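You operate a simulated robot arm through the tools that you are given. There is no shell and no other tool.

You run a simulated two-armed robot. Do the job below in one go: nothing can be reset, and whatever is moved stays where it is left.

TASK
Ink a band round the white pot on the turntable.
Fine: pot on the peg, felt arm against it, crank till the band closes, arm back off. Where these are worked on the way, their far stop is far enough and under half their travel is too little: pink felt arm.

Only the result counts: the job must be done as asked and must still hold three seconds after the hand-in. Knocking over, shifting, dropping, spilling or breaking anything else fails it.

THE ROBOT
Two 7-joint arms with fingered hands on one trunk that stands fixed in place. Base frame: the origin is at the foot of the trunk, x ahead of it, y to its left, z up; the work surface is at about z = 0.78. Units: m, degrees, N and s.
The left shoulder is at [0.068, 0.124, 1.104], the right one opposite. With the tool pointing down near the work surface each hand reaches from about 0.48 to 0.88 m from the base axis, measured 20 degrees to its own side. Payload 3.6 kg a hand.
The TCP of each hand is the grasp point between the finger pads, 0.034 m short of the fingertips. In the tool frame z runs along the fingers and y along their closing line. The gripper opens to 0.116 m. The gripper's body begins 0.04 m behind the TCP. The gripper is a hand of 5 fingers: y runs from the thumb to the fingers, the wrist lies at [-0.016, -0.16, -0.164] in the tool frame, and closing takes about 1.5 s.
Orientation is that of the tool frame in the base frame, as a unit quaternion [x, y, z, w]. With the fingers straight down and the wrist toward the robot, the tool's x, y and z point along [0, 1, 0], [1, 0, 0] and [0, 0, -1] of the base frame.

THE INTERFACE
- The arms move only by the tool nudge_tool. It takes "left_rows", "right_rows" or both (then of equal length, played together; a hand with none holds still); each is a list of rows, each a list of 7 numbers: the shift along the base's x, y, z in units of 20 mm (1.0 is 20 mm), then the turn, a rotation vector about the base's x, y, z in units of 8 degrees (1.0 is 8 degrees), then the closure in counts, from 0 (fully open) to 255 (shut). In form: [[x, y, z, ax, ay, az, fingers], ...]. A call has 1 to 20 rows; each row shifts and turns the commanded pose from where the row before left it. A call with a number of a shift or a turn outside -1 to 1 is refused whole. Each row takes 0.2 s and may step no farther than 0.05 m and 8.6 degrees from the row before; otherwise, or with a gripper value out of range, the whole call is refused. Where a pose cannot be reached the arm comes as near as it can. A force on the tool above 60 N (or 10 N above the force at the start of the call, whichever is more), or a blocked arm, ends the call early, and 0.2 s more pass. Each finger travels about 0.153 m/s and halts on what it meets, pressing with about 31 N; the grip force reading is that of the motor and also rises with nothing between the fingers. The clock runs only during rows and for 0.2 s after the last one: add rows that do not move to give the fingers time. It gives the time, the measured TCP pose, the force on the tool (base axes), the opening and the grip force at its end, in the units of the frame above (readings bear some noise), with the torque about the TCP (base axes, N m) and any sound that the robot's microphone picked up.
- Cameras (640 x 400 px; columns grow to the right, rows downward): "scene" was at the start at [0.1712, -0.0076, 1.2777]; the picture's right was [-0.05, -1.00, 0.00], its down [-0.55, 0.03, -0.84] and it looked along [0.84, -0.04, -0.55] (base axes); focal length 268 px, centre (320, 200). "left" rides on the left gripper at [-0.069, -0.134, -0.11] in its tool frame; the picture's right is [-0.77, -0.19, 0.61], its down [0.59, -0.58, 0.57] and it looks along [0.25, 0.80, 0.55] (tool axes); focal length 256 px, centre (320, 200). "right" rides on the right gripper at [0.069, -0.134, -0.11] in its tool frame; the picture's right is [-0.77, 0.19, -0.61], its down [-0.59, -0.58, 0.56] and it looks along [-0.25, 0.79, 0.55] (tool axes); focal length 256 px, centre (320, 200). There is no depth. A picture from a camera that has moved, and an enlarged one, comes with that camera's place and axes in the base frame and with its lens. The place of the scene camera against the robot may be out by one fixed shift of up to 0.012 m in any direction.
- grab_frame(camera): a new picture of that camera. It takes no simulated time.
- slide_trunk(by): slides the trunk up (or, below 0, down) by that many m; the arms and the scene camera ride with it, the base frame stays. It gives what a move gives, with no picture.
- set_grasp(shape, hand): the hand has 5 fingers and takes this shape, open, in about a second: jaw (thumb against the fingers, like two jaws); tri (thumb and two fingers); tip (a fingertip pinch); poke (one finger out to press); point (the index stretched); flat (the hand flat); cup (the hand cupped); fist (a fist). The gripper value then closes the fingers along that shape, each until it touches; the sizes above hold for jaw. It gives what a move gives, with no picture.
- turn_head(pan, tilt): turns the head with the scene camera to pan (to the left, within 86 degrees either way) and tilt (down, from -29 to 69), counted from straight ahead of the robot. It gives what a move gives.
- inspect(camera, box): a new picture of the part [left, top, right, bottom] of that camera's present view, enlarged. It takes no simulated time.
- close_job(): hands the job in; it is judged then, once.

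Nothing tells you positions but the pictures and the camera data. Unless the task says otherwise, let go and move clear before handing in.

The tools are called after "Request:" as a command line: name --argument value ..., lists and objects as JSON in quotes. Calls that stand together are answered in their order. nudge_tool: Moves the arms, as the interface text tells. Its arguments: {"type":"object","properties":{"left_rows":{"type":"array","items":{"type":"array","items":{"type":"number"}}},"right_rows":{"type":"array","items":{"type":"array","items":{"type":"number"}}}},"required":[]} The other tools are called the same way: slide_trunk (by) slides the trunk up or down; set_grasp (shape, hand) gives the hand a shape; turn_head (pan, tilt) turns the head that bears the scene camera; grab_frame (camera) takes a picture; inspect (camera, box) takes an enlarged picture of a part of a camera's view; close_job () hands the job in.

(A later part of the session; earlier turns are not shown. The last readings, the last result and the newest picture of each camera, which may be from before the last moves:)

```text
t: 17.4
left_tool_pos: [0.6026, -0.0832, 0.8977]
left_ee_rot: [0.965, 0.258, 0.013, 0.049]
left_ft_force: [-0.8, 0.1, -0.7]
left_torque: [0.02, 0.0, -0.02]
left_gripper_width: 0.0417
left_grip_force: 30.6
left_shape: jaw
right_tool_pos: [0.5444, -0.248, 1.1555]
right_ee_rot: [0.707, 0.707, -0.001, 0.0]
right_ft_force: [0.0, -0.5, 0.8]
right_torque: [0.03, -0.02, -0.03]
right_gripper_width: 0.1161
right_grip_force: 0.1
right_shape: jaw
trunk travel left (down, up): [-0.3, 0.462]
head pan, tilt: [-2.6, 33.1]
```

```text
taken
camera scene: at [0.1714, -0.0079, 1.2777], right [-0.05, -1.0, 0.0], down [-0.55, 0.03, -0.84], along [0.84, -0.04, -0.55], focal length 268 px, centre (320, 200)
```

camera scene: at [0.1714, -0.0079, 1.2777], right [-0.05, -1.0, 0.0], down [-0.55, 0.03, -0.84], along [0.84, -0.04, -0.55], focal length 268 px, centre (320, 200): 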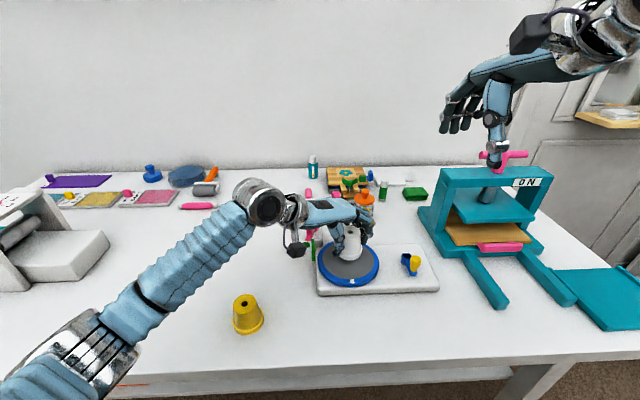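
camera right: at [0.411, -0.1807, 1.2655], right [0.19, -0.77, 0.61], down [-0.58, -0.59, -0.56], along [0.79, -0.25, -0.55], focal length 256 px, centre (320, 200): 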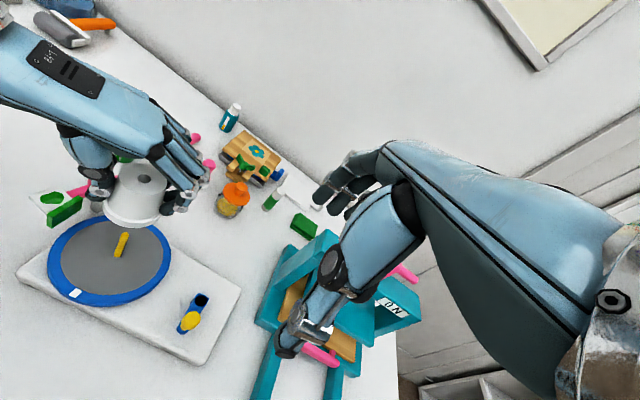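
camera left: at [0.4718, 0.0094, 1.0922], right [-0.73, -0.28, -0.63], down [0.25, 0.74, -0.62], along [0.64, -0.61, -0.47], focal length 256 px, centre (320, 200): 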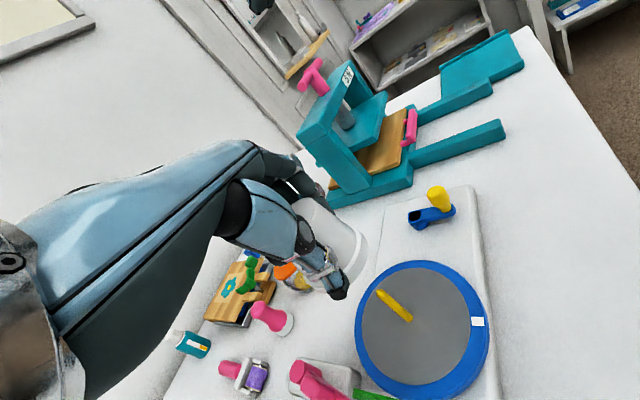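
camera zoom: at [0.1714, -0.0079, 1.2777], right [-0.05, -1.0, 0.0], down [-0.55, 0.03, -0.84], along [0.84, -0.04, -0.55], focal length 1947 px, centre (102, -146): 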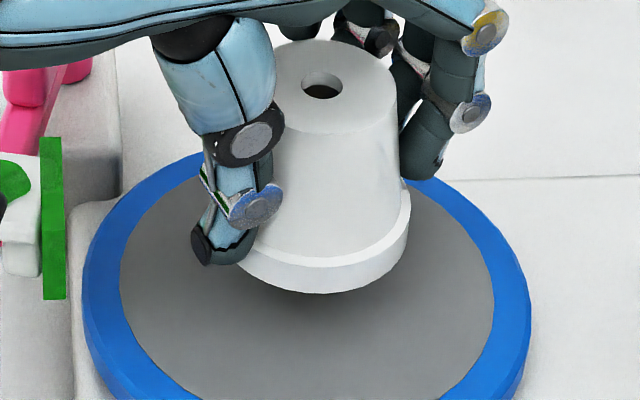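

The hole and peg line agree within about 1 mm. I'll creep down 12 mm and look for the yellow tip in the hole.

Request:
nudge_tool --left_rows '[[0.03, 0.01, -0.2, 0, 0, 0, 255], [0, 0, -0.2, 0, 0, 0, 255], [0, 0, -0.2, 0, 0, 0, 255], [0, 0, 0, 0, 0, 0, 255]]'

Request:
inspect --camera "right" --box '[80, 200, 160, 270]'

Request:
inspect --camera "scene" --box '[320, 220, 380, 270]'

```text
t: 18.4
left_tool_pos: [0.6031, -0.0828, 0.8843]
left_ee_rot: [0.965, 0.259, 0.013, 0.049]
left_ft_force: [-1.0, 0.4, -0.7]
left_torque: [0.05, 0.01, -0.02]
left_gripper_width: 0.0418
left_grip_force: 30.9
left_shape: jaw
right_tool_pos: [0.5457, -0.2487, 1.1553]
right_ee_rot: [0.707, 0.707, 0.0, 0.0]
right_ft_force: [-0.4, 1.0, -0.2]
right_torque: [0.02, 0.04, 0.0]
right_gripper_width: 0.1158
right_grip_force: 0.1
right_shape: jaw
trunk travel left (down, up): [-0.3, 0.462]
head pan, tilt: [-2.6, 33.1]
```

```text
5.71 times, centred on (120, 235) of right
camera zoom: at [0.4109, -0.1805, 1.2656], right [0.19, -0.77, 0.61], down [-0.58, -0.59, -0.56], along [0.79, -0.25, -0.55], focal length 1463 px, centre (1463, 0)
```

zoom: 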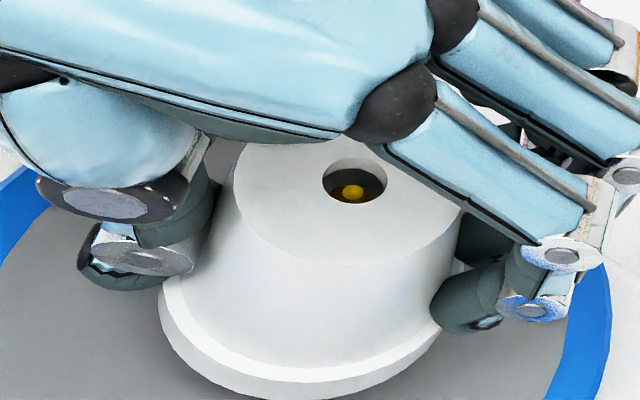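

```text
8.00 times, centred on (350, 245) of scene
camera zoom: at [0.1714, -0.0079, 1.2777], right [-0.05, -1.0, 0.0], down [-0.55, 0.03, -0.84], along [0.84, -0.04, -0.55], focal length 2142 px, centre (80, -160)
```

zoom: 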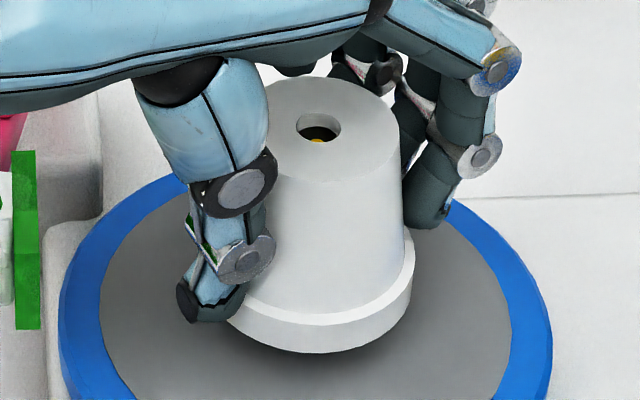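

The yellow tip shows inside the hole in both views, so the alignment is right. I'll ease down onto the disc.

Request:
nudge_tool --left_rows '[[0, 0, -0.15, 0, 0, 0, 255], [0, 0, -0.15, 0, 0, 0, 255], [0, 0, 0, 0, 0, 0, 255]]'

Request:
inspect --camera "right" --box '[80, 200, 160, 270]'

Request:
inspect --camera "scene" --box '[320, 220, 380, 270]'

```text
t: 19.2
left_tool_pos: [0.6034, -0.0834, 0.8785]
left_ee_rot: [0.965, 0.259, 0.014, 0.048]
left_ft_force: [0.1, 0.6, -1.3]
left_torque: [0.01, 0.0, -0.01]
left_gripper_width: 0.0417
left_grip_force: 30.9
left_shape: jaw
right_tool_pos: [0.5456, -0.249, 1.1565]
right_ee_rot: [0.707, 0.707, 0.0, 0.001]
right_ft_force: [0.6, 0.1, 0.8]
right_torque: [0.0, -0.02, -0.04]
right_gripper_width: 0.1159
right_grip_force: 0.1
right_shape: jaw
trunk travel left (down, up): [-0.3, 0.462]
head pan, tilt: [-2.6, 33.1]
```

```text
5.71 times, centred on (120, 235) of right
camera zoom: at [0.4109, -0.1805, 1.2656], right [0.19, -0.77, 0.61], down [-0.58, -0.59, -0.56], along [0.79, -0.25, -0.55], focal length 1463 px, centre (1463, 0)
```

zoom: 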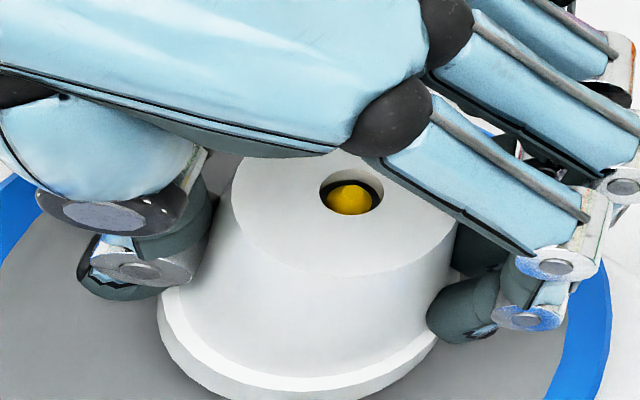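

```text
8.00 times, centred on (350, 245) of scene
camera zoom: at [0.1714, -0.0079, 1.2777], right [-0.05, -1.0, 0.0], down [-0.55, 0.03, -0.84], along [0.84, -0.04, -0.55], focal length 2142 px, centre (80, -160)
```

zoom: 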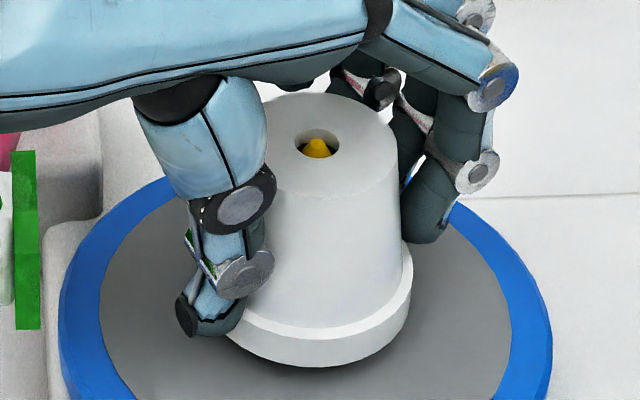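

The peg has entered the hole with no side force. I'll lower in small steps until the pot touches the disc.

Request:
nudge_tool --left_rows '[[0, 0, -0.12, 0, 0, 0, 255], [0, 0, -0.12, 0, 0, 0, 255], [0, 0, 0, 0, 0, 0, 255]]'

Request:
inspect --camera "right" --box '[80, 200, 160, 270]'

Request:
inspect --camera "scene" --box '[320, 220, 380, 270]'

```text
t: 20.0
left_tool_pos: [0.6037, -0.0834, 0.8735]
left_ee_rot: [0.965, 0.258, 0.012, 0.049]
left_ft_force: [0.5, 1.2, -1.0]
left_torque: [-0.01, 0.02, -0.01]
left_gripper_width: 0.0415
left_grip_force: 31.0
left_shape: jaw
right_tool_pos: [0.5444, -0.2495, 1.1558]
right_ee_rot: [0.707, 0.707, 0.0, 0.0]
right_ft_force: [0.4, 0.1, -0.7]
right_torque: [-0.02, 0.0, -0.02]
right_gripper_width: 0.1158
right_grip_force: 0.0
right_shape: jaw
trunk travel left (down, up): [-0.3, 0.462]
head pan, tilt: [-2.6, 33.1]
```

```text
5.71 times, centred on (120, 235) of right
camera zoom: at [0.4108, -0.1805, 1.2656], right [0.19, -0.77, 0.61], down [-0.58, -0.59, -0.56], along [0.79, -0.25, -0.55], focal length 1463 px, centre (1463, 0)
```

zoom: 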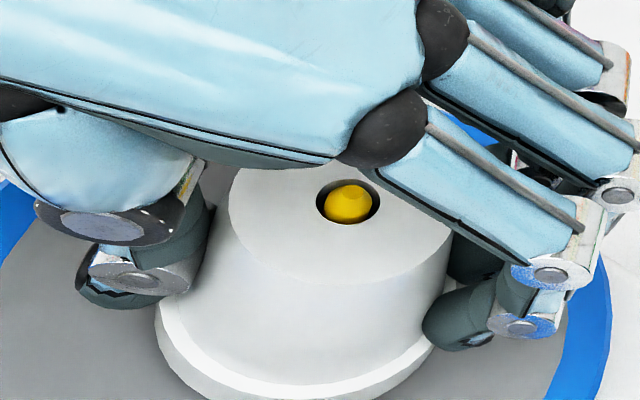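

```text
8.00 times, centred on (350, 245) of scene
camera zoom: at [0.1714, -0.0079, 1.2777], right [-0.05, -1.0, 0.0], down [-0.55, 0.03, -0.84], along [0.84, -0.04, -0.55], focal length 2142 px, centre (80, -160)
```

zoom: 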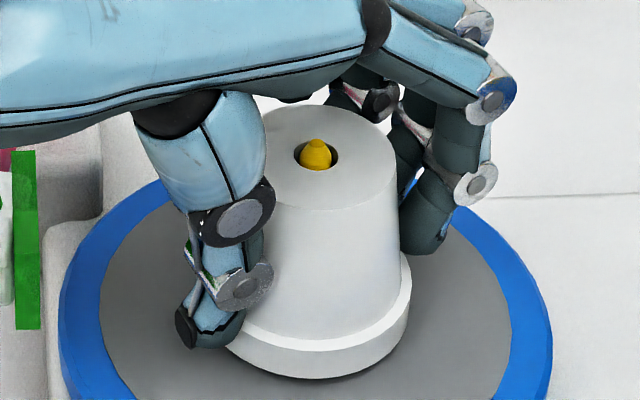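

Request:
nudge_tool --left_rows '[[0, 0, -0.1, 0, 0, 0, 255], [0, 0, -0.1, 0, 0, 0, 255], [0, 0, 0, 0, 0, 0, 255]]'

Request:
inspect --camera "right" --box '[80, 200, 160, 270]'

Request:
inspect --camera "scene" --box '[320, 220, 380, 270]'

```text
t: 20.8
left_tool_pos: [0.6032, -0.0838, 0.8704]
left_ee_rot: [0.965, 0.258, 0.014, 0.051]
left_ft_force: [0.1, 0.1, 6.0]
left_torque: [-0.05, 0.0, 0.01]
left_gripper_width: 0.0418
left_grip_force: 30.8
left_shape: jaw
right_tool_pos: [0.5432, -0.2482, 1.1565]
right_ee_rot: [0.707, 0.707, 0.0, 0.0]
right_ft_force: [0.7, -0.2, 0.0]
right_torque: [-0.02, -0.04, 0.01]
right_gripper_width: 0.116
right_grip_force: 0.0
right_shape: jaw
trunk travel left (down, up): [-0.3, 0.462]
head pan, tilt: [-2.6, 33.1]
```

```text
5.71 times, centred on (120, 235) of right
camera zoom: at [0.4101, -0.1803, 1.266], right [0.19, -0.77, 0.61], down [-0.58, -0.59, -0.57], along [0.8, -0.25, -0.55], focal length 1463 px, centre (1463, 0)
```

zoom: 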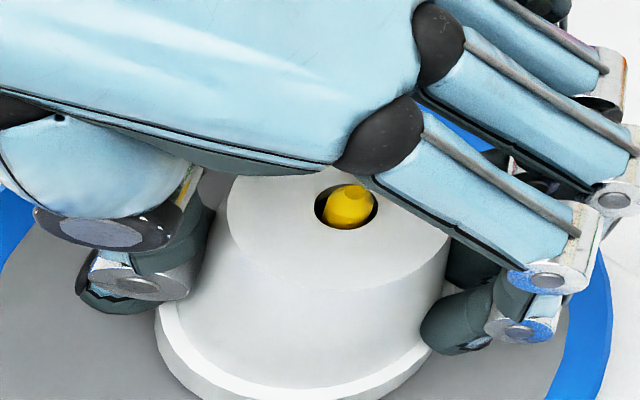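

```text
8.00 times, centred on (350, 245) of scene
camera zoom: at [0.1706, -0.0077, 1.2779], right [-0.05, -1.0, 0.0], down [-0.55, 0.03, -0.84], along [0.84, -0.04, -0.55], focal length 2142 px, centre (80, -160)
```

zoom: 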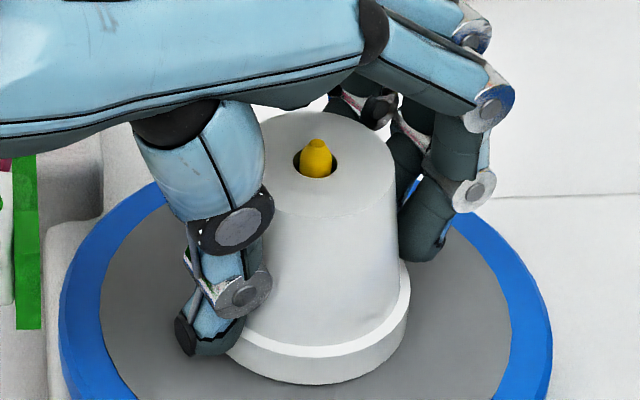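

The pot rests on the disc (6 N reaction) with the peg tip showing through its hole. I'll open the fingers gently and check before lifting away.

Request:
nudge_tool --left_rows '[[0, 0, 0, 0, 0, 0, 150], [0, 0, 0, 0, 0, 0, 135], [0, 0, 0, 0, 0, 0, 120], [0, 0, 0, 0, 0, 0, 105], [0, 0, 0, 0, 0, 0, 90], [0, 0, 0, 0, 0, 0, 75], [0, 0, 0, 0, 0, 0, 75]]'

Request:
inspect --camera "right" --box '[60, 180, 180, 290]'

Request:
inspect --camera "scene" --box '[290, 200, 400, 290]'

```text
t: 22.4
left_tool_pos: [0.6039, -0.0838, 0.8697]
left_ee_rot: [0.964, 0.26, 0.013, 0.049]
left_ft_force: [-1.0, 0.1, 0.1]
left_torque: [-0.02, 0.02, -0.01]
left_gripper_width: 0.0815
left_grip_force: 0.0
left_shape: jaw
right_tool_pos: [0.5445, -0.2483, 1.1559]
right_ee_rot: [0.707, 0.707, -0.001, 0.0]
right_ft_force: [0.2, 0.4, 0.3]
right_torque: [0.01, -0.02, -0.01]
right_gripper_width: 0.1159
right_grip_force: 0.1
right_shape: jaw
trunk travel left (down, up): [-0.3, 0.462]
head pan, tilt: [-2.6, 33.1]
```

```text
3.64 times, centred on (120, 235) of right
camera zoom: at [0.4108, -0.1805, 1.2656], right [0.19, -0.77, 0.61], down [-0.58, -0.59, -0.56], along [0.79, -0.25, -0.55], focal length 931 px, centre (1047, 73)
```

zoom: 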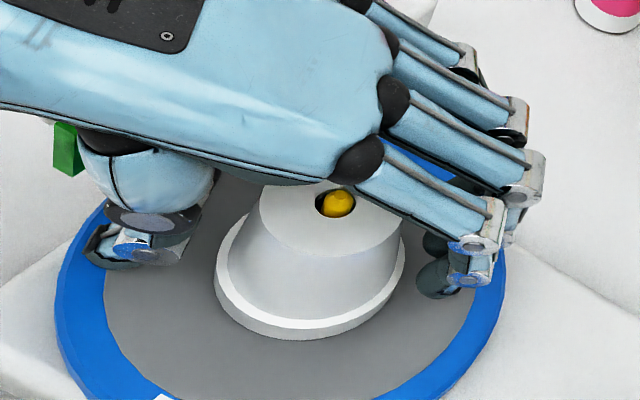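

```text
4.44 times, centred on (345, 245) of scene
camera zoom: at [0.1713, -0.0079, 1.2777], right [-0.05, -1.0, 0.0], down [-0.55, 0.03, -0.84], along [0.84, -0.04, -0.55], focal length 1190 px, centre (209, 0)
```

zoom: 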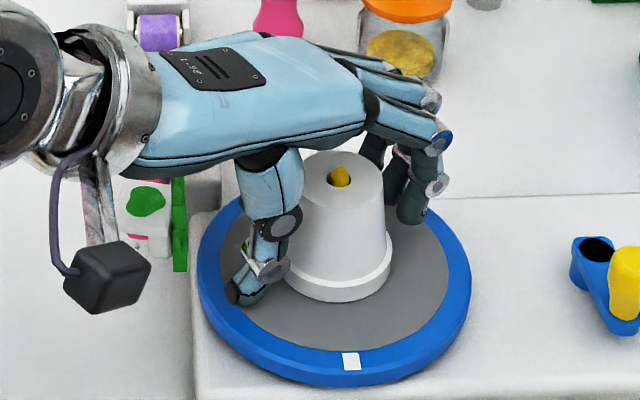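

The fingers are clear and the pot stands on the peg. I'll lift the left hand straight up.

Request:
nudge_tool --left_rows '[[0, 0, 0.3, 0, 0, 0, 75], [0, 0, 0.6, 0, 0, 0, 75], [0, 0, 1, 0, 0, 0, 75], [0, 0, 1, 0, 0, 0, 75], [0, 0, 1, 0, 0, 0, 75], [0, 0, 1, 0, 0, 0, 75], [0, 0, 1, 0, 0, 0, 75], [0, 0, 1, 0, 0, 0, 75], [0, 0, 0, 0, 0, 0, 75]]'

Request:
inspect --camera "scene" --box '[280, 190, 440, 290]'

Request:
grab_frame --camera "left"

Request:
inspect --camera "right" --box '[10, 130, 230, 370]'

```text
t: 24.4
left_tool_pos: [0.6031, -0.082, 1.0078]
left_ee_rot: [0.965, 0.258, 0.013, 0.049]
left_ft_force: [-0.4, -0.4, 0.4]
left_torque: [0.0, -0.03, 0.0]
left_gripper_width: 0.0817
left_grip_force: 0.1
left_shape: jaw
right_tool_pos: [0.545, -0.2481, 1.1561]
right_ee_rot: [0.707, 0.707, 0.001, 0.001]
right_ft_force: [-0.3, 0.3, -0.3]
right_torque: [0.02, -0.01, 0.03]
right_gripper_width: 0.1161
right_grip_force: 0.1
right_shape: jaw
trunk travel left (down, up): [-0.3, 0.462]
head pan, tilt: [-2.6, 33.1]
```

```text
4.00 times, centred on (360, 240) of scene
camera zoom: at [0.1714, -0.0079, 1.2777], right [-0.05, -1.0, 0.0], down [-0.55, 0.03, -0.84], along [0.84, -0.04, -0.55], focal length 1071 px, centre (160, 40)
```

zoom: 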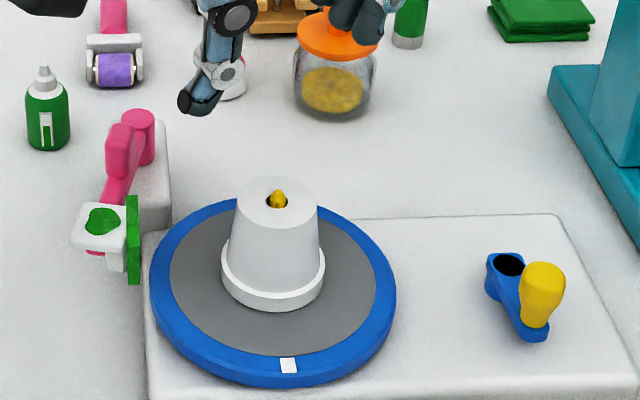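

```text
taken
camera left: at [0.4707, 0.0075, 1.103], right [-0.73, -0.28, -0.63], down [0.25, 0.74, -0.62], along [0.64, -0.61, -0.47], focal length 256 px, centre (320, 200)
```

left: 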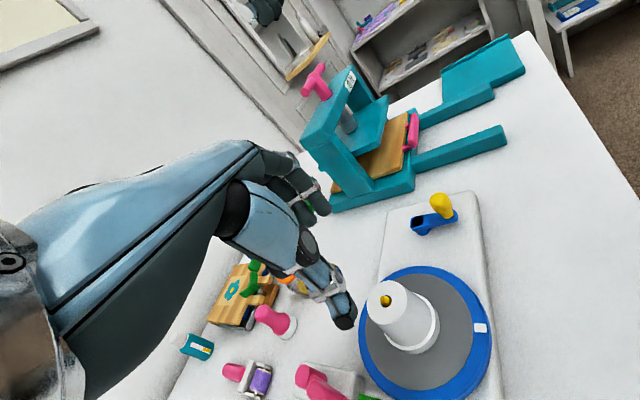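

```text
1.67 times, centred on (120, 250) of right
camera zoom: at [0.4109, -0.1805, 1.2656], right [0.19, -0.77, 0.61], down [-0.58, -0.59, -0.56], along [0.79, -0.25, -0.55], focal length 427 px, centre (653, 117)
```

zoom: 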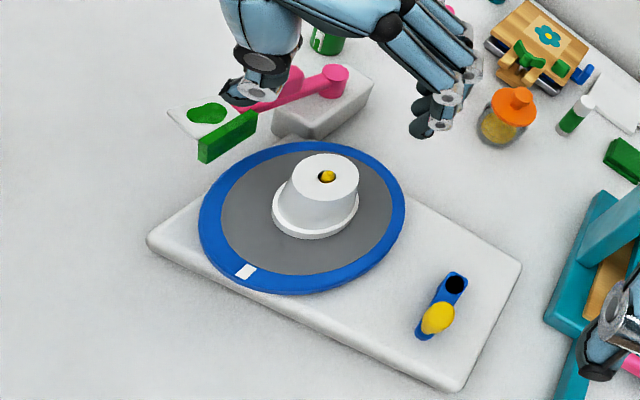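

The pot sits squarely on the peg. Next is the felt arm: pivot near (0.711, -0.019), knob near (0.662, -0.005) with its top at z ≈ 0.893. I'll back the left hand off, level it and try a pointing shape to push the knob with one finger.

Request:
nudge_tool --left_rows '[[0, 0.5, 0.5, 0.32, 0.184, 0, 40], [0, 1, 0.5, 0.32, 0.184, 0, 0], [0, 1, 0.5, 0, 0, 0, 0], [0, 1, 0, 0, 0, 0, 0], [0, 1, 0, 0, 0, 0, 0], [0, 1, 0, 0, 0, 0, 0], [0, 1, 0, 0, 0, 0, 0], [0, 0, 0, 0, 0, 0, 0]]'

Request:
set_grasp --hand "left" --shape "point"

Request:
grab_frame --camera "scene"

Request:
grab_frame --camera "left"

```text
t: 26.2
left_tool_pos: [0.6043, 0.0469, 1.0367]
left_ee_rot: [0.966, 0.258, 0.0, -0.001]
left_ft_force: [-0.1, 0.3, 0.6]
left_torque: [-0.02, -0.05, -0.02]
left_gripper_width: 0.1158
left_grip_force: 0.0
left_shape: jaw
right_tool_pos: [0.5438, -0.2486, 1.1563]
right_ee_rot: [0.707, 0.707, 0.0, 0.0]
right_ft_force: [0.1, 0.1, 0.4]
right_torque: [0.02, 0.02, 0.01]
right_gripper_width: 0.1161
right_grip_force: 0.1
right_shape: jaw
trunk travel left (down, up): [-0.3, 0.462]
head pan, tilt: [-2.6, 33.1]
```

```text
t: 27.1
left_tool_pos: [0.6018, 0.0481, 1.038]
left_ee_rot: [0.966, 0.258, 0.0, -0.001]
left_ft_force: [-0.5, -0.1, 0.4]
left_torque: [-0.03, -0.02, 0.02]
left_gripper_width: 0.1079
left_grip_force: 0.0
left_shape: point
right_tool_pos: [0.5451, -0.2495, 1.157]
right_ee_rot: [0.707, 0.707, 0.0, 0.0]
right_ft_force: [-0.3, -0.1, 0.6]
right_torque: [0.0, -0.01, -0.01]
right_gripper_width: 0.1161
right_grip_force: 0.2
right_shape: jaw
trunk travel left (down, up): [-0.3, 0.462]
head pan, tilt: [-2.6, 33.1]
```

```text
taken
camera scene: at [0.1712, -0.0077, 1.2777], right [-0.05, -1.0, 0.0], down [-0.55, 0.03, -0.84], along [0.84, -0.04, -0.55], focal length 268 px, centre (320, 200)
```

scene: 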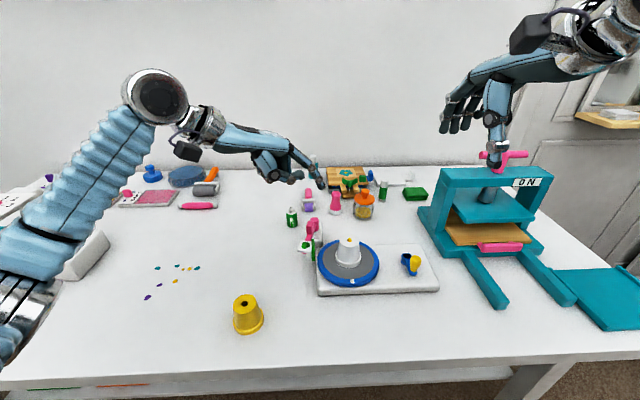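

```text
taken
camera left: at [0.4761, 0.1282, 1.1476], right [-0.76, -0.22, -0.61], down [0.22, 0.79, -0.56], along [0.61, -0.56, -0.55], focal length 256 px, centre (320, 200)
```

left: 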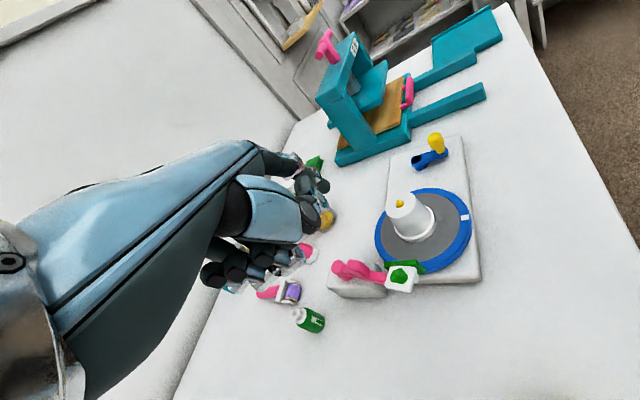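

Request:
inspect --camera "scene" --box '[200, 110, 340, 210]'

Request:
inspect --camera "left" --box '[180, 120, 400, 300]'

Request:
grab_frame --camera "right"

```text
4.00 times, centred on (270, 160) of scene
camera zoom: at [0.1712, -0.0077, 1.2777], right [-0.05, -1.0, 0.0], down [-0.55, 0.03, -0.84], along [0.84, -0.04, -0.55], focal length 1071 px, centre (520, 360)
```

zoom: 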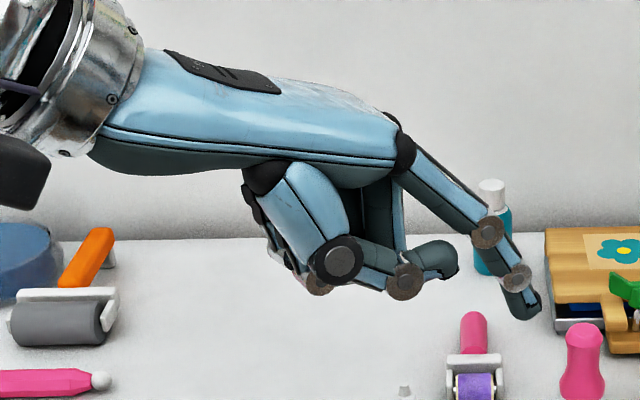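

```text
2.22 times, centred on (290, 210) of left
camera zoom: at [0.4761, 0.1282, 1.1476], right [-0.76, -0.22, -0.61], down [0.22, 0.79, -0.56], along [0.61, -0.56, -0.55], focal length 569 px, centre (387, 178)
```

zoom: 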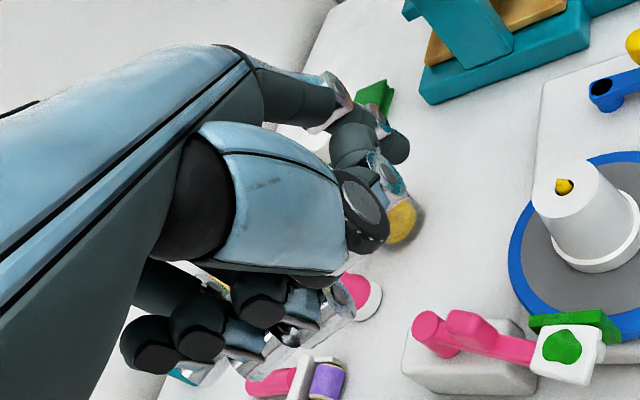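

```text
taken
camera right: at [0.4107, -0.1803, 1.2656], right [0.19, -0.77, 0.61], down [-0.58, -0.59, -0.56], along [0.79, -0.25, -0.55], focal length 256 px, centre (320, 200)
```

right: 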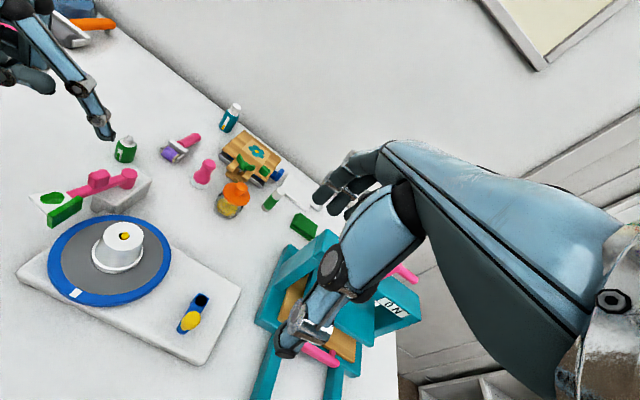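

The index finger points forward and down from the palm, with its tip about 83 mm ahead of and 30 mm below the TCP. I'll turn the hand wrist-toward-robot and pitch it 30° so the finger stands steeper beside the knob's left side, then measure.

Request:
nudge_tool --left_rows '[[0, 0, 0, 0, 0, 0.94, 0], [0, 0, 0, 0, 0, 0.94, 0], [0, 0, 0, 0, 0, 0.94, 0], [0, 0, 0, 0, 0, 0.94, 0], [0, 0, 0, 0, 0, 0.94, 0], [0, 0, 0, 0, 0, 0.94, 0], [0, 0, 0, 0, 0, 0.94, 0], [0, 0, 0, 0, 0, 0.92, 0], [0, 0, 0, 0, 0.94, 0, 0], [0, 0, 0, 0, 0.94, 0, 0], [0, 0, 0, 0, 0.94, 0, 0], [0, 0, 0, 0, 0.94, 0, 0], [0, 0, 0, 0, 0, 0, 0], [0, 0, 0, 0, 0, 0, 0]]'

Request:
grab_frame --camera "scene"

Request:
inspect --camera "right" --box '[0, 60, 200, 260]'

Request:
grab_frame --camera "left"

```text
t: 30.1
left_tool_pos: [0.6033, 0.0474, 1.0374]
left_ee_rot: [0.683, 0.683, -0.184, -0.184]
left_ft_force: [-0.1, 0.7, 0.3]
left_torque: [0.01, -0.03, -0.02]
left_gripper_width: 0.108
left_grip_force: 0.0
left_shape: point
right_tool_pos: [0.5445, -0.2495, 1.1561]
right_ee_rot: [0.707, 0.707, 0.0, 0.0]
right_ft_force: [0.4, -0.7, 0.4]
right_torque: [0.0, 0.02, 0.0]
right_gripper_width: 0.1161
right_grip_force: 0.1
right_shape: jaw
trunk travel left (down, up): [-0.3, 0.462]
head pan, tilt: [-2.6, 33.1]
```

```text
taken
camera scene: at [0.1714, -0.008, 1.2777], right [-0.05, -1.0, 0.0], down [-0.55, 0.03, -0.84], along [0.84, -0.04, -0.55], focal length 268 px, centre (320, 200)
```

scene: 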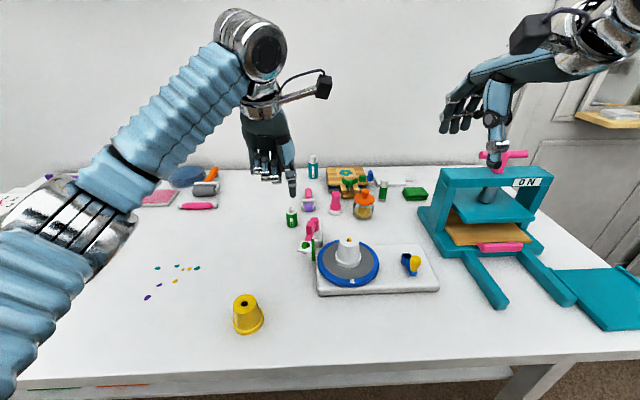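

```text
2.00 times, centred on (100, 160) of right
camera zoom: at [0.4109, -0.1806, 1.2656], right [0.19, -0.77, 0.61], down [-0.58, -0.59, -0.56], along [0.79, -0.25, -0.55], focal length 512 px, centre (760, 280)
```

zoom: 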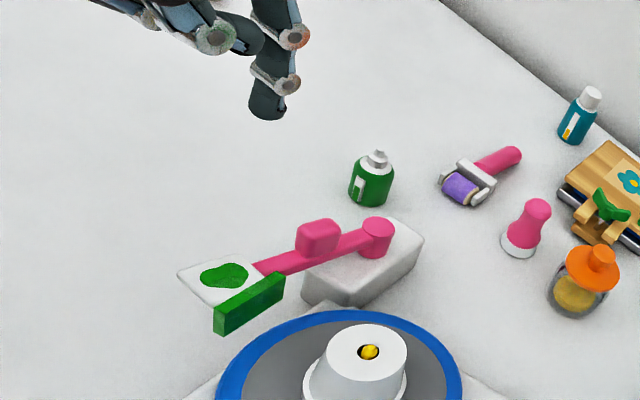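

```text
taken
camera left: at [0.5424, -0.0227, 1.1999], right [-0.47, -0.77, -0.43], down [-0.78, 0.59, -0.2], along [0.41, 0.25, -0.88], focal length 256 px, centre (320, 200)
```

left: 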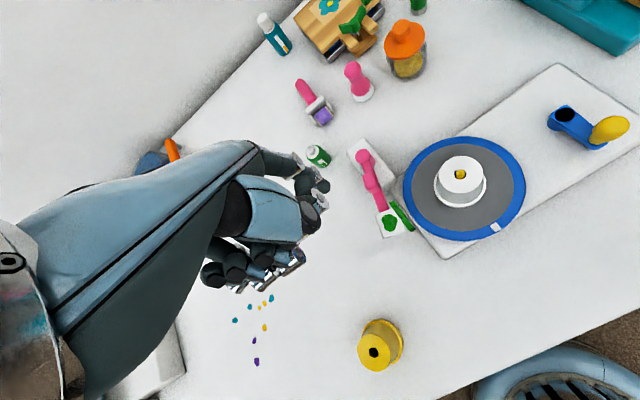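

The finger now points down beside the knob and all views are clear. I'll zoom in for the knob's edges and fingertip position.

Request:
inspect --camera "left" --box '[280, 120, 440, 260]'

Request:
inspect --camera "scene" --box '[260, 160, 340, 270]'

```text
2.86 times, centred on (360, 190) of left
camera zoom: at [0.5424, -0.0227, 1.1999], right [-0.47, -0.77, -0.43], down [-0.78, 0.59, -0.2], along [0.41, 0.25, -0.88], focal length 731 px, centre (206, 229)
```

zoom: 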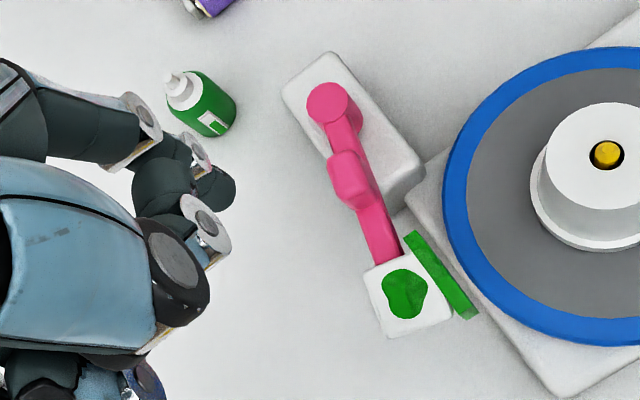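

```text
3.64 times, centred on (300, 215) of scene
camera zoom: at [0.1714, -0.008, 1.2777], right [-0.05, -1.0, 0.0], down [-0.55, 0.03, -0.84], along [0.84, -0.04, -0.55], focal length 974 px, centre (393, 146)
```

zoom: 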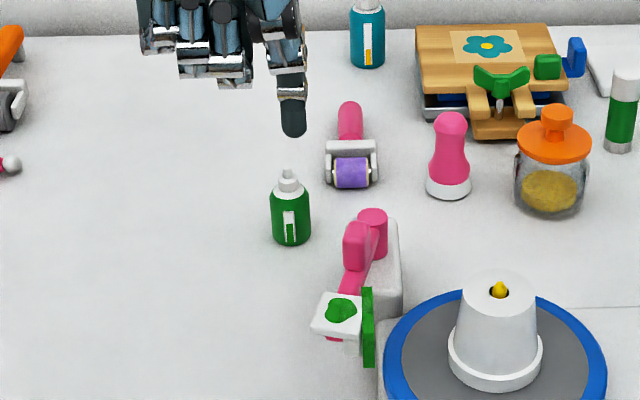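

The fingertip is at (0.657, 0.0285, 0.971) and the knob spans y from about -0.016 to 0.002 with its top at z ≈ 0.893. I'll lower the finger beside the knob's left face.

Request:
nudge_tool --left_rows '[[0.03, 0, -0.94, 0, 0, 0, 0], [0.03, 0, -0.94, 0, 0, 0, 0], [0.03, 0, -0.94, 0, 0, 0, 0], [0.03, 0, -0.94, 0, 0, 0, 0], [0.03, 0, -0.9, 0, 0, 0, 0], [0, 0, 0, 0, 0, 0, 0]]'

Request:
inspect --camera "scene" --box '[260, 190, 360, 290]'

Request:
inspect --camera "right" --box '[0, 120, 200, 290]'

Request:
inspect --camera "left" --box '[250, 100, 530, 300]'

```text
t: 31.5
left_tool_pos: [0.6055, 0.0469, 0.9439]
left_ee_rot: [0.683, 0.682, -0.183, -0.184]
left_ft_force: [-0.1, 0.1, 0.0]
left_torque: [-0.02, 0.02, 0.02]
left_gripper_width: 0.1081
left_grip_force: 0.0
left_shape: point
right_tool_pos: [0.5433, -0.2486, 1.1569]
right_ee_rot: [0.707, 0.707, 0.0, 0.0]
right_ft_force: [0.1, -0.2, 0.8]
right_torque: [0.02, 0.01, 0.0]
right_gripper_width: 0.1158
right_grip_force: 0.0
right_shape: jaw
trunk travel left (down, up): [-0.3, 0.462]
head pan, tilt: [-2.6, 33.1]
```

```text
4.00 times, centred on (310, 240) of scene
camera zoom: at [0.1712, -0.0079, 1.2777], right [-0.05, -1.0, 0.0], down [-0.55, 0.03, -0.84], along [0.84, -0.04, -0.55], focal length 1071 px, centre (360, 40)
```

zoom: 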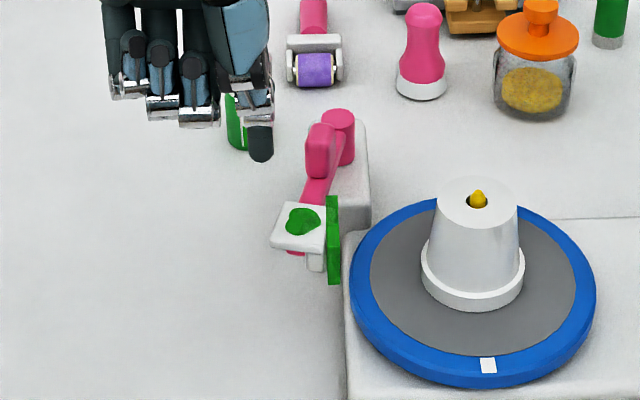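

```text
2.35 times, centred on (100, 205) of right
camera zoom: at [0.4107, -0.1805, 1.2657], right [0.19, -0.77, 0.61], down [-0.58, -0.59, -0.56], along [0.79, -0.25, -0.55], focal length 602 px, centre (838, 188)
```

zoom: 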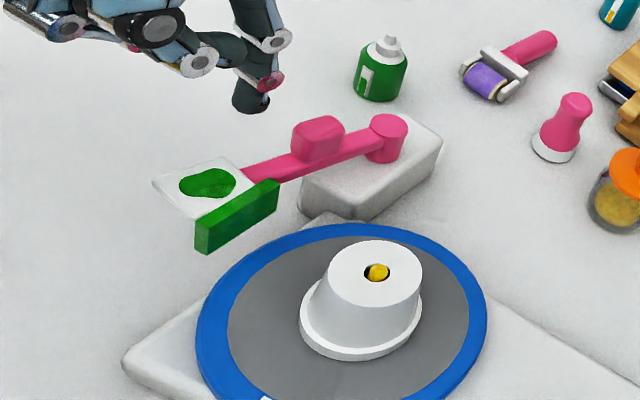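

```text
2.00 times, centred on (390, 200) of left
camera zoom: at [0.5448, -0.0227, 1.1067], right [-0.47, -0.77, -0.44], down [-0.78, 0.59, -0.2], along [0.41, 0.25, -0.88], focal length 512 px, centre (180, 200)
```

zoom: 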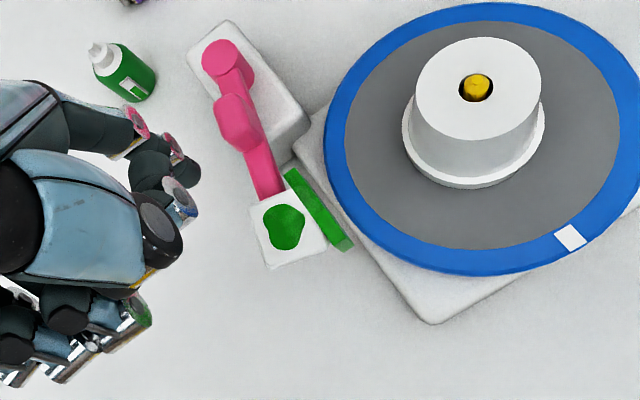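

The fingertip is beside the knob at the right height. I'll push the knob to the right (-y) in small steps, watching force and pictures.

Request:
nudge_tool --left_rows '[[0, -0.3, 0, 0, 0, 0, 0], [0, -0.3, 0, 0, 0, 0, 0], [0, -0.3, 0, 0, 0, 0, 0], [0, -0.25, 0, 0, 0, 0, 0], [0, -0.25, 0, 0, 0, 0, 0], [0, 0, 0, 0, 0, 0, 0]]'

Request:
inspect --camera "scene" --box '[260, 190, 360, 290]'

Request:
inspect --camera "right" --box '[0, 120, 200, 290]'

```text
t: 32.9
left_tool_pos: [0.6056, 0.0191, 0.9443]
left_ee_rot: [0.683, 0.683, -0.184, -0.184]
left_ft_force: [0.1, 0.4, -0.4]
left_torque: [-0.01, -0.01, 0.03]
left_gripper_width: 0.1081
left_grip_force: 0.1
left_shape: point
right_tool_pos: [0.5445, -0.2482, 1.1561]
right_ee_rot: [0.707, 0.707, 0.0, 0.0]
right_ft_force: [0.6, 0.3, 0.0]
right_torque: [-0.01, 0.0, -0.01]
right_gripper_width: 0.1159
right_grip_force: 0.2
right_shape: jaw
trunk travel left (down, up): [-0.3, 0.462]
head pan, tilt: [-2.6, 33.1]
```

```text
4.00 times, centred on (310, 240) of scene
camera zoom: at [0.1713, -0.0078, 1.2777], right [-0.05, -1.0, 0.0], down [-0.55, 0.03, -0.84], along [0.84, -0.04, -0.55], focal length 1071 px, centre (360, 40)
```

zoom: 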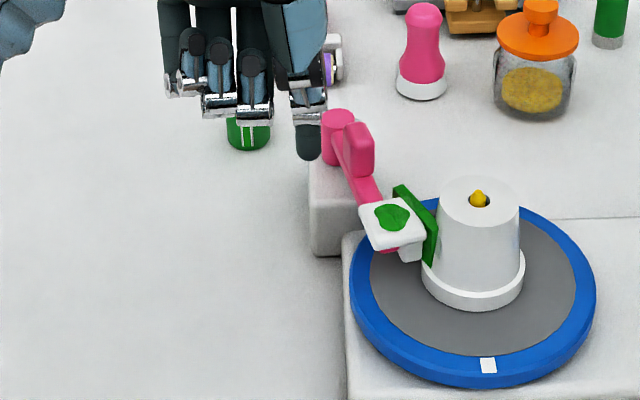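

```text
2.35 times, centred on (100, 205) of right
camera zoom: at [0.4108, -0.1805, 1.2656], right [0.19, -0.77, 0.61], down [-0.58, -0.59, -0.56], along [0.79, -0.25, -0.55], focal length 602 px, centre (838, 188)
```

zoom: 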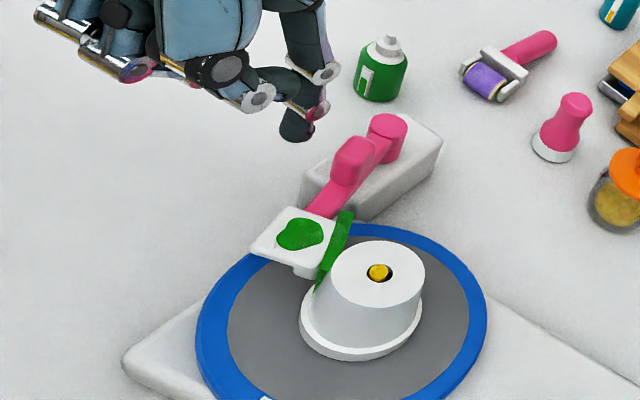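

The arm has swung over and the felt looks to be touching the pot. I'll zoom in to check the contact.

Request:
inspect --camera "right" --box '[70, 190, 150, 260]'

Request:
inspect --camera "scene" --box '[325, 215, 385, 270]'

Request:
inspect --camera "left" --box '[280, 100, 480, 260]'

```text
5.71 times, centred on (110, 225) of right
camera zoom: at [0.4108, -0.1805, 1.2656], right [0.19, -0.77, 0.61], down [-0.58, -0.59, -0.56], along [0.79, -0.25, -0.55], focal length 1463 px, centre (1520, 57)
```

zoom: 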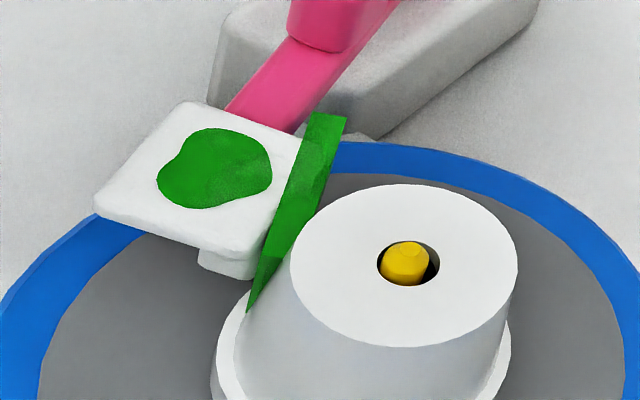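

```text
7.27 times, centred on (355, 242) of scene
camera zoom: at [0.1713, -0.0078, 1.2777], right [-0.05, -1.0, 0.0], down [-0.55, 0.03, -0.84], along [0.84, -0.04, -0.55], focal length 1947 px, centre (66, -109)
```

zoom: 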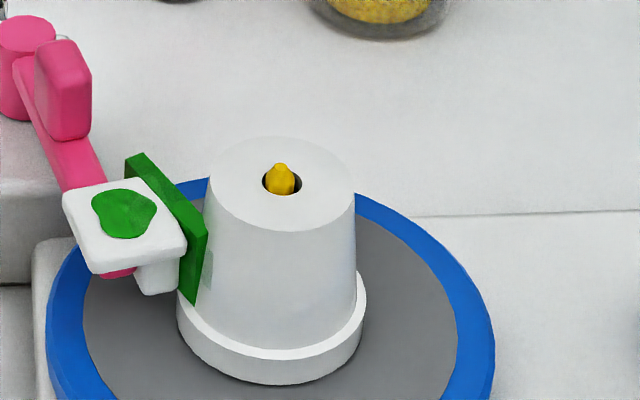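

```text
2.50 times, centred on (380, 180) of left
camera zoom: at [0.5451, -0.0509, 1.107], right [-0.47, -0.77, -0.44], down [-0.78, 0.59, -0.2], along [0.41, 0.25, -0.88], focal length 640 px, centre (170, 250)
```

zoom: 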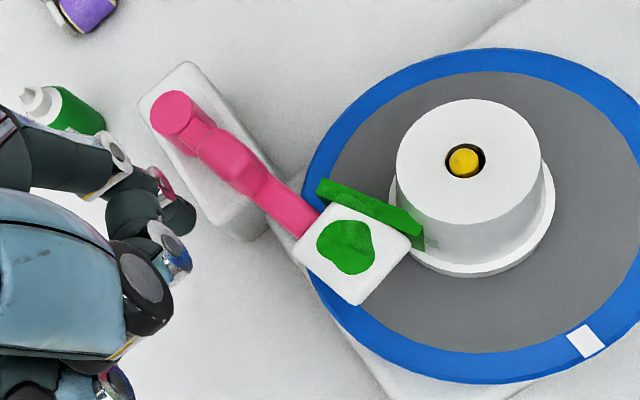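

The felt is against the pot and has already left a faint mark. I'll bring the finger up to the knob again to confirm it is at its far stop and keep it there.

Request:
nudge_tool --left_rows '[[0, -0.2, 0, 0, 0, 0, 0], [0, -0.2, 0, 0, 0, 0, 0], [0, -0.15, 0, 0, 0, 0, 0], [0, 0, 0, 0, 0, 0, 0]]'

Request:
inspect --camera "scene" --box '[290, 205, 380, 275]'

```text
t: 33.9
left_tool_pos: [0.6066, 0.0083, 0.9449]
left_ee_rot: [0.683, 0.683, -0.184, -0.184]
left_ft_force: [-0.5, -0.1, 0.4]
left_torque: [0.0, -0.01, -0.01]
left_gripper_width: 0.1081
left_grip_force: 0.1
left_shape: point
right_tool_pos: [0.5449, -0.2495, 1.1557]
right_ee_rot: [0.707, 0.707, 0.0, -0.001]
right_ft_force: [0.2, -1.0, -0.1]
right_torque: [-0.03, 0.03, 0.02]
right_gripper_width: 0.1159
right_grip_force: 0.0
right_shape: jaw
trunk travel left (down, up): [-0.3, 0.462]
head pan, tilt: [-2.6, 33.1]
```

```text
5.71 times, centred on (335, 240) of scene
camera zoom: at [0.1713, -0.008, 1.2777], right [-0.05, -1.0, 0.0], down [-0.55, 0.03, -0.84], along [0.84, -0.04, -0.55], focal length 1530 px, centre (234, -29)
```

zoom: 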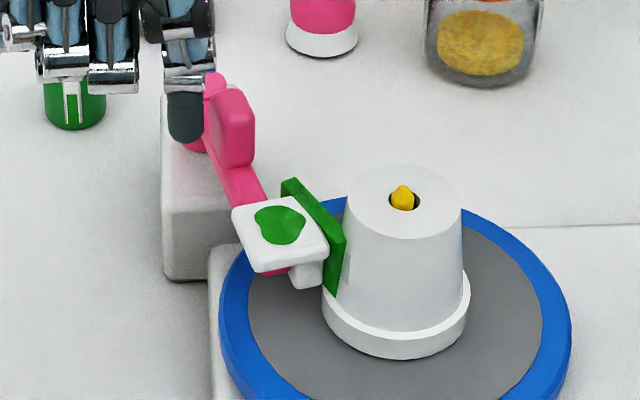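

Request:
nudge_tool --left_rows '[[0, -0.1, 0, 0, 0, 0, 0], [0, -0.1, 0, 0, 0, 0, 0], [0, 0, 0, 0, 0, 0, 0]]'

Request:
inspect --camera "scene" --box '[290, 205, 380, 275]'

```text
t: 34.7
left_tool_pos: [0.6062, 0.0045, 0.9454]
left_ee_rot: [0.682, 0.683, -0.184, -0.184]
left_ft_force: [0.5, -1.0, 0.7]
left_torque: [0.03, 0.01, 0.02]
left_gripper_width: 0.108
left_grip_force: 0.1
left_shape: point
right_tool_pos: [0.544, -0.25, 1.1553]
right_ee_rot: [0.707, 0.707, 0.0, 0.0]
right_ft_force: [0.0, -0.1, 0.8]
right_torque: [0.01, 0.03, 0.02]
right_gripper_width: 0.1157
right_grip_force: 0.1
right_shape: jaw
trunk travel left (down, up): [-0.3, 0.462]
head pan, tilt: [-2.6, 33.1]
```

```text
5.71 times, centred on (335, 240) of scene
camera zoom: at [0.1713, -0.008, 1.2777], right [-0.05, -1.0, 0.0], down [-0.55, 0.03, -0.84], along [0.84, -0.04, -0.55], focal length 1530 px, centre (234, -29)
```

zoom: 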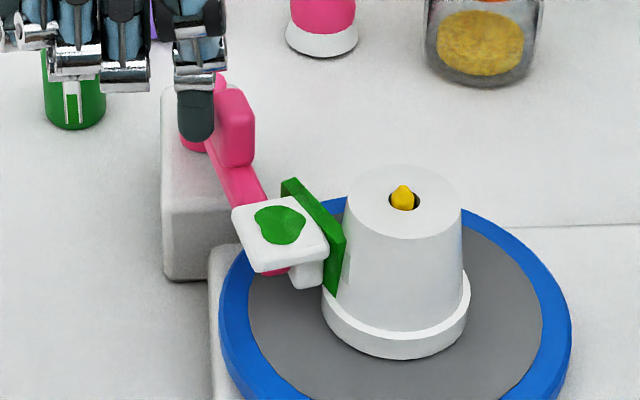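

Request:
nudge_tool --left_rows '[[0, -0.1, 0, 0, 0, 0, 0], [0, -0.05, 0, 0, 0, 0, 0], [0, 0, 0, 0, 0, 0, 0]]'

Request:
inspect --camera "scene" --box '[290, 205, 380, 275]'

Request:
inspect --camera "right" --box '[50, 130, 170, 260]'

```text
t: 35.5
left_tool_pos: [0.6062, 0.0011, 0.9449]
left_ee_rot: [0.683, 0.683, -0.183, -0.184]
left_ft_force: [-0.1, 1.4, 0.9]
left_torque: [0.06, -0.02, 0.07]
left_gripper_width: 0.1082
left_grip_force: 0.1
left_shape: point
right_tool_pos: [0.5442, -0.2477, 1.1563]
right_ee_rot: [0.707, 0.707, 0.0, 0.0]
right_ft_force: [-0.1, -0.6, 0.0]
right_torque: [0.03, 0.02, -0.02]
right_gripper_width: 0.1157
right_grip_force: 0.2
right_shape: jaw
trunk travel left (down, up): [-0.3, 0.462]
head pan, tilt: [-2.6, 33.1]
```

```text
5.71 times, centred on (335, 240) of scene
camera zoom: at [0.1712, -0.0077, 1.2777], right [-0.05, -1.0, 0.0], down [-0.55, 0.02, -0.84], along [0.84, -0.04, -0.55], focal length 1530 px, centre (234, -29)
```

zoom: 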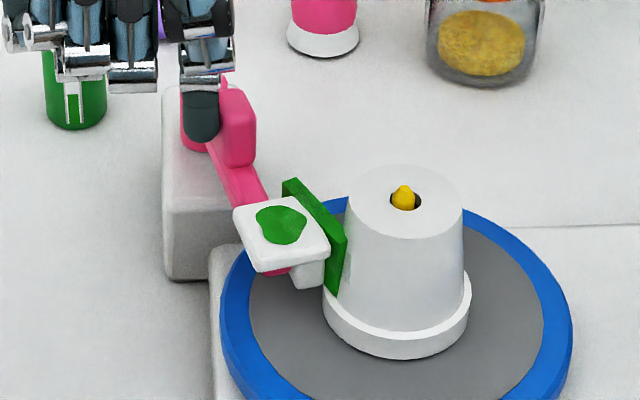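

```text
3.08 times, centred on (110, 195) of right
camera zoom: at [0.4108, -0.1801, 1.2657], right [0.19, -0.77, 0.61], down [-0.58, -0.59, -0.56], along [0.79, -0.25, -0.55], focal length 788 px, centre (966, 215)
```

zoom: 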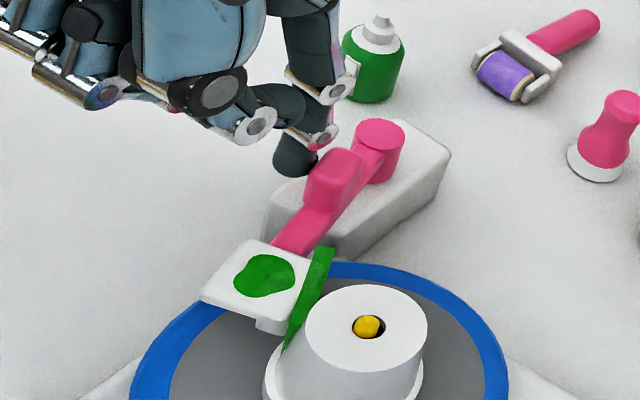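

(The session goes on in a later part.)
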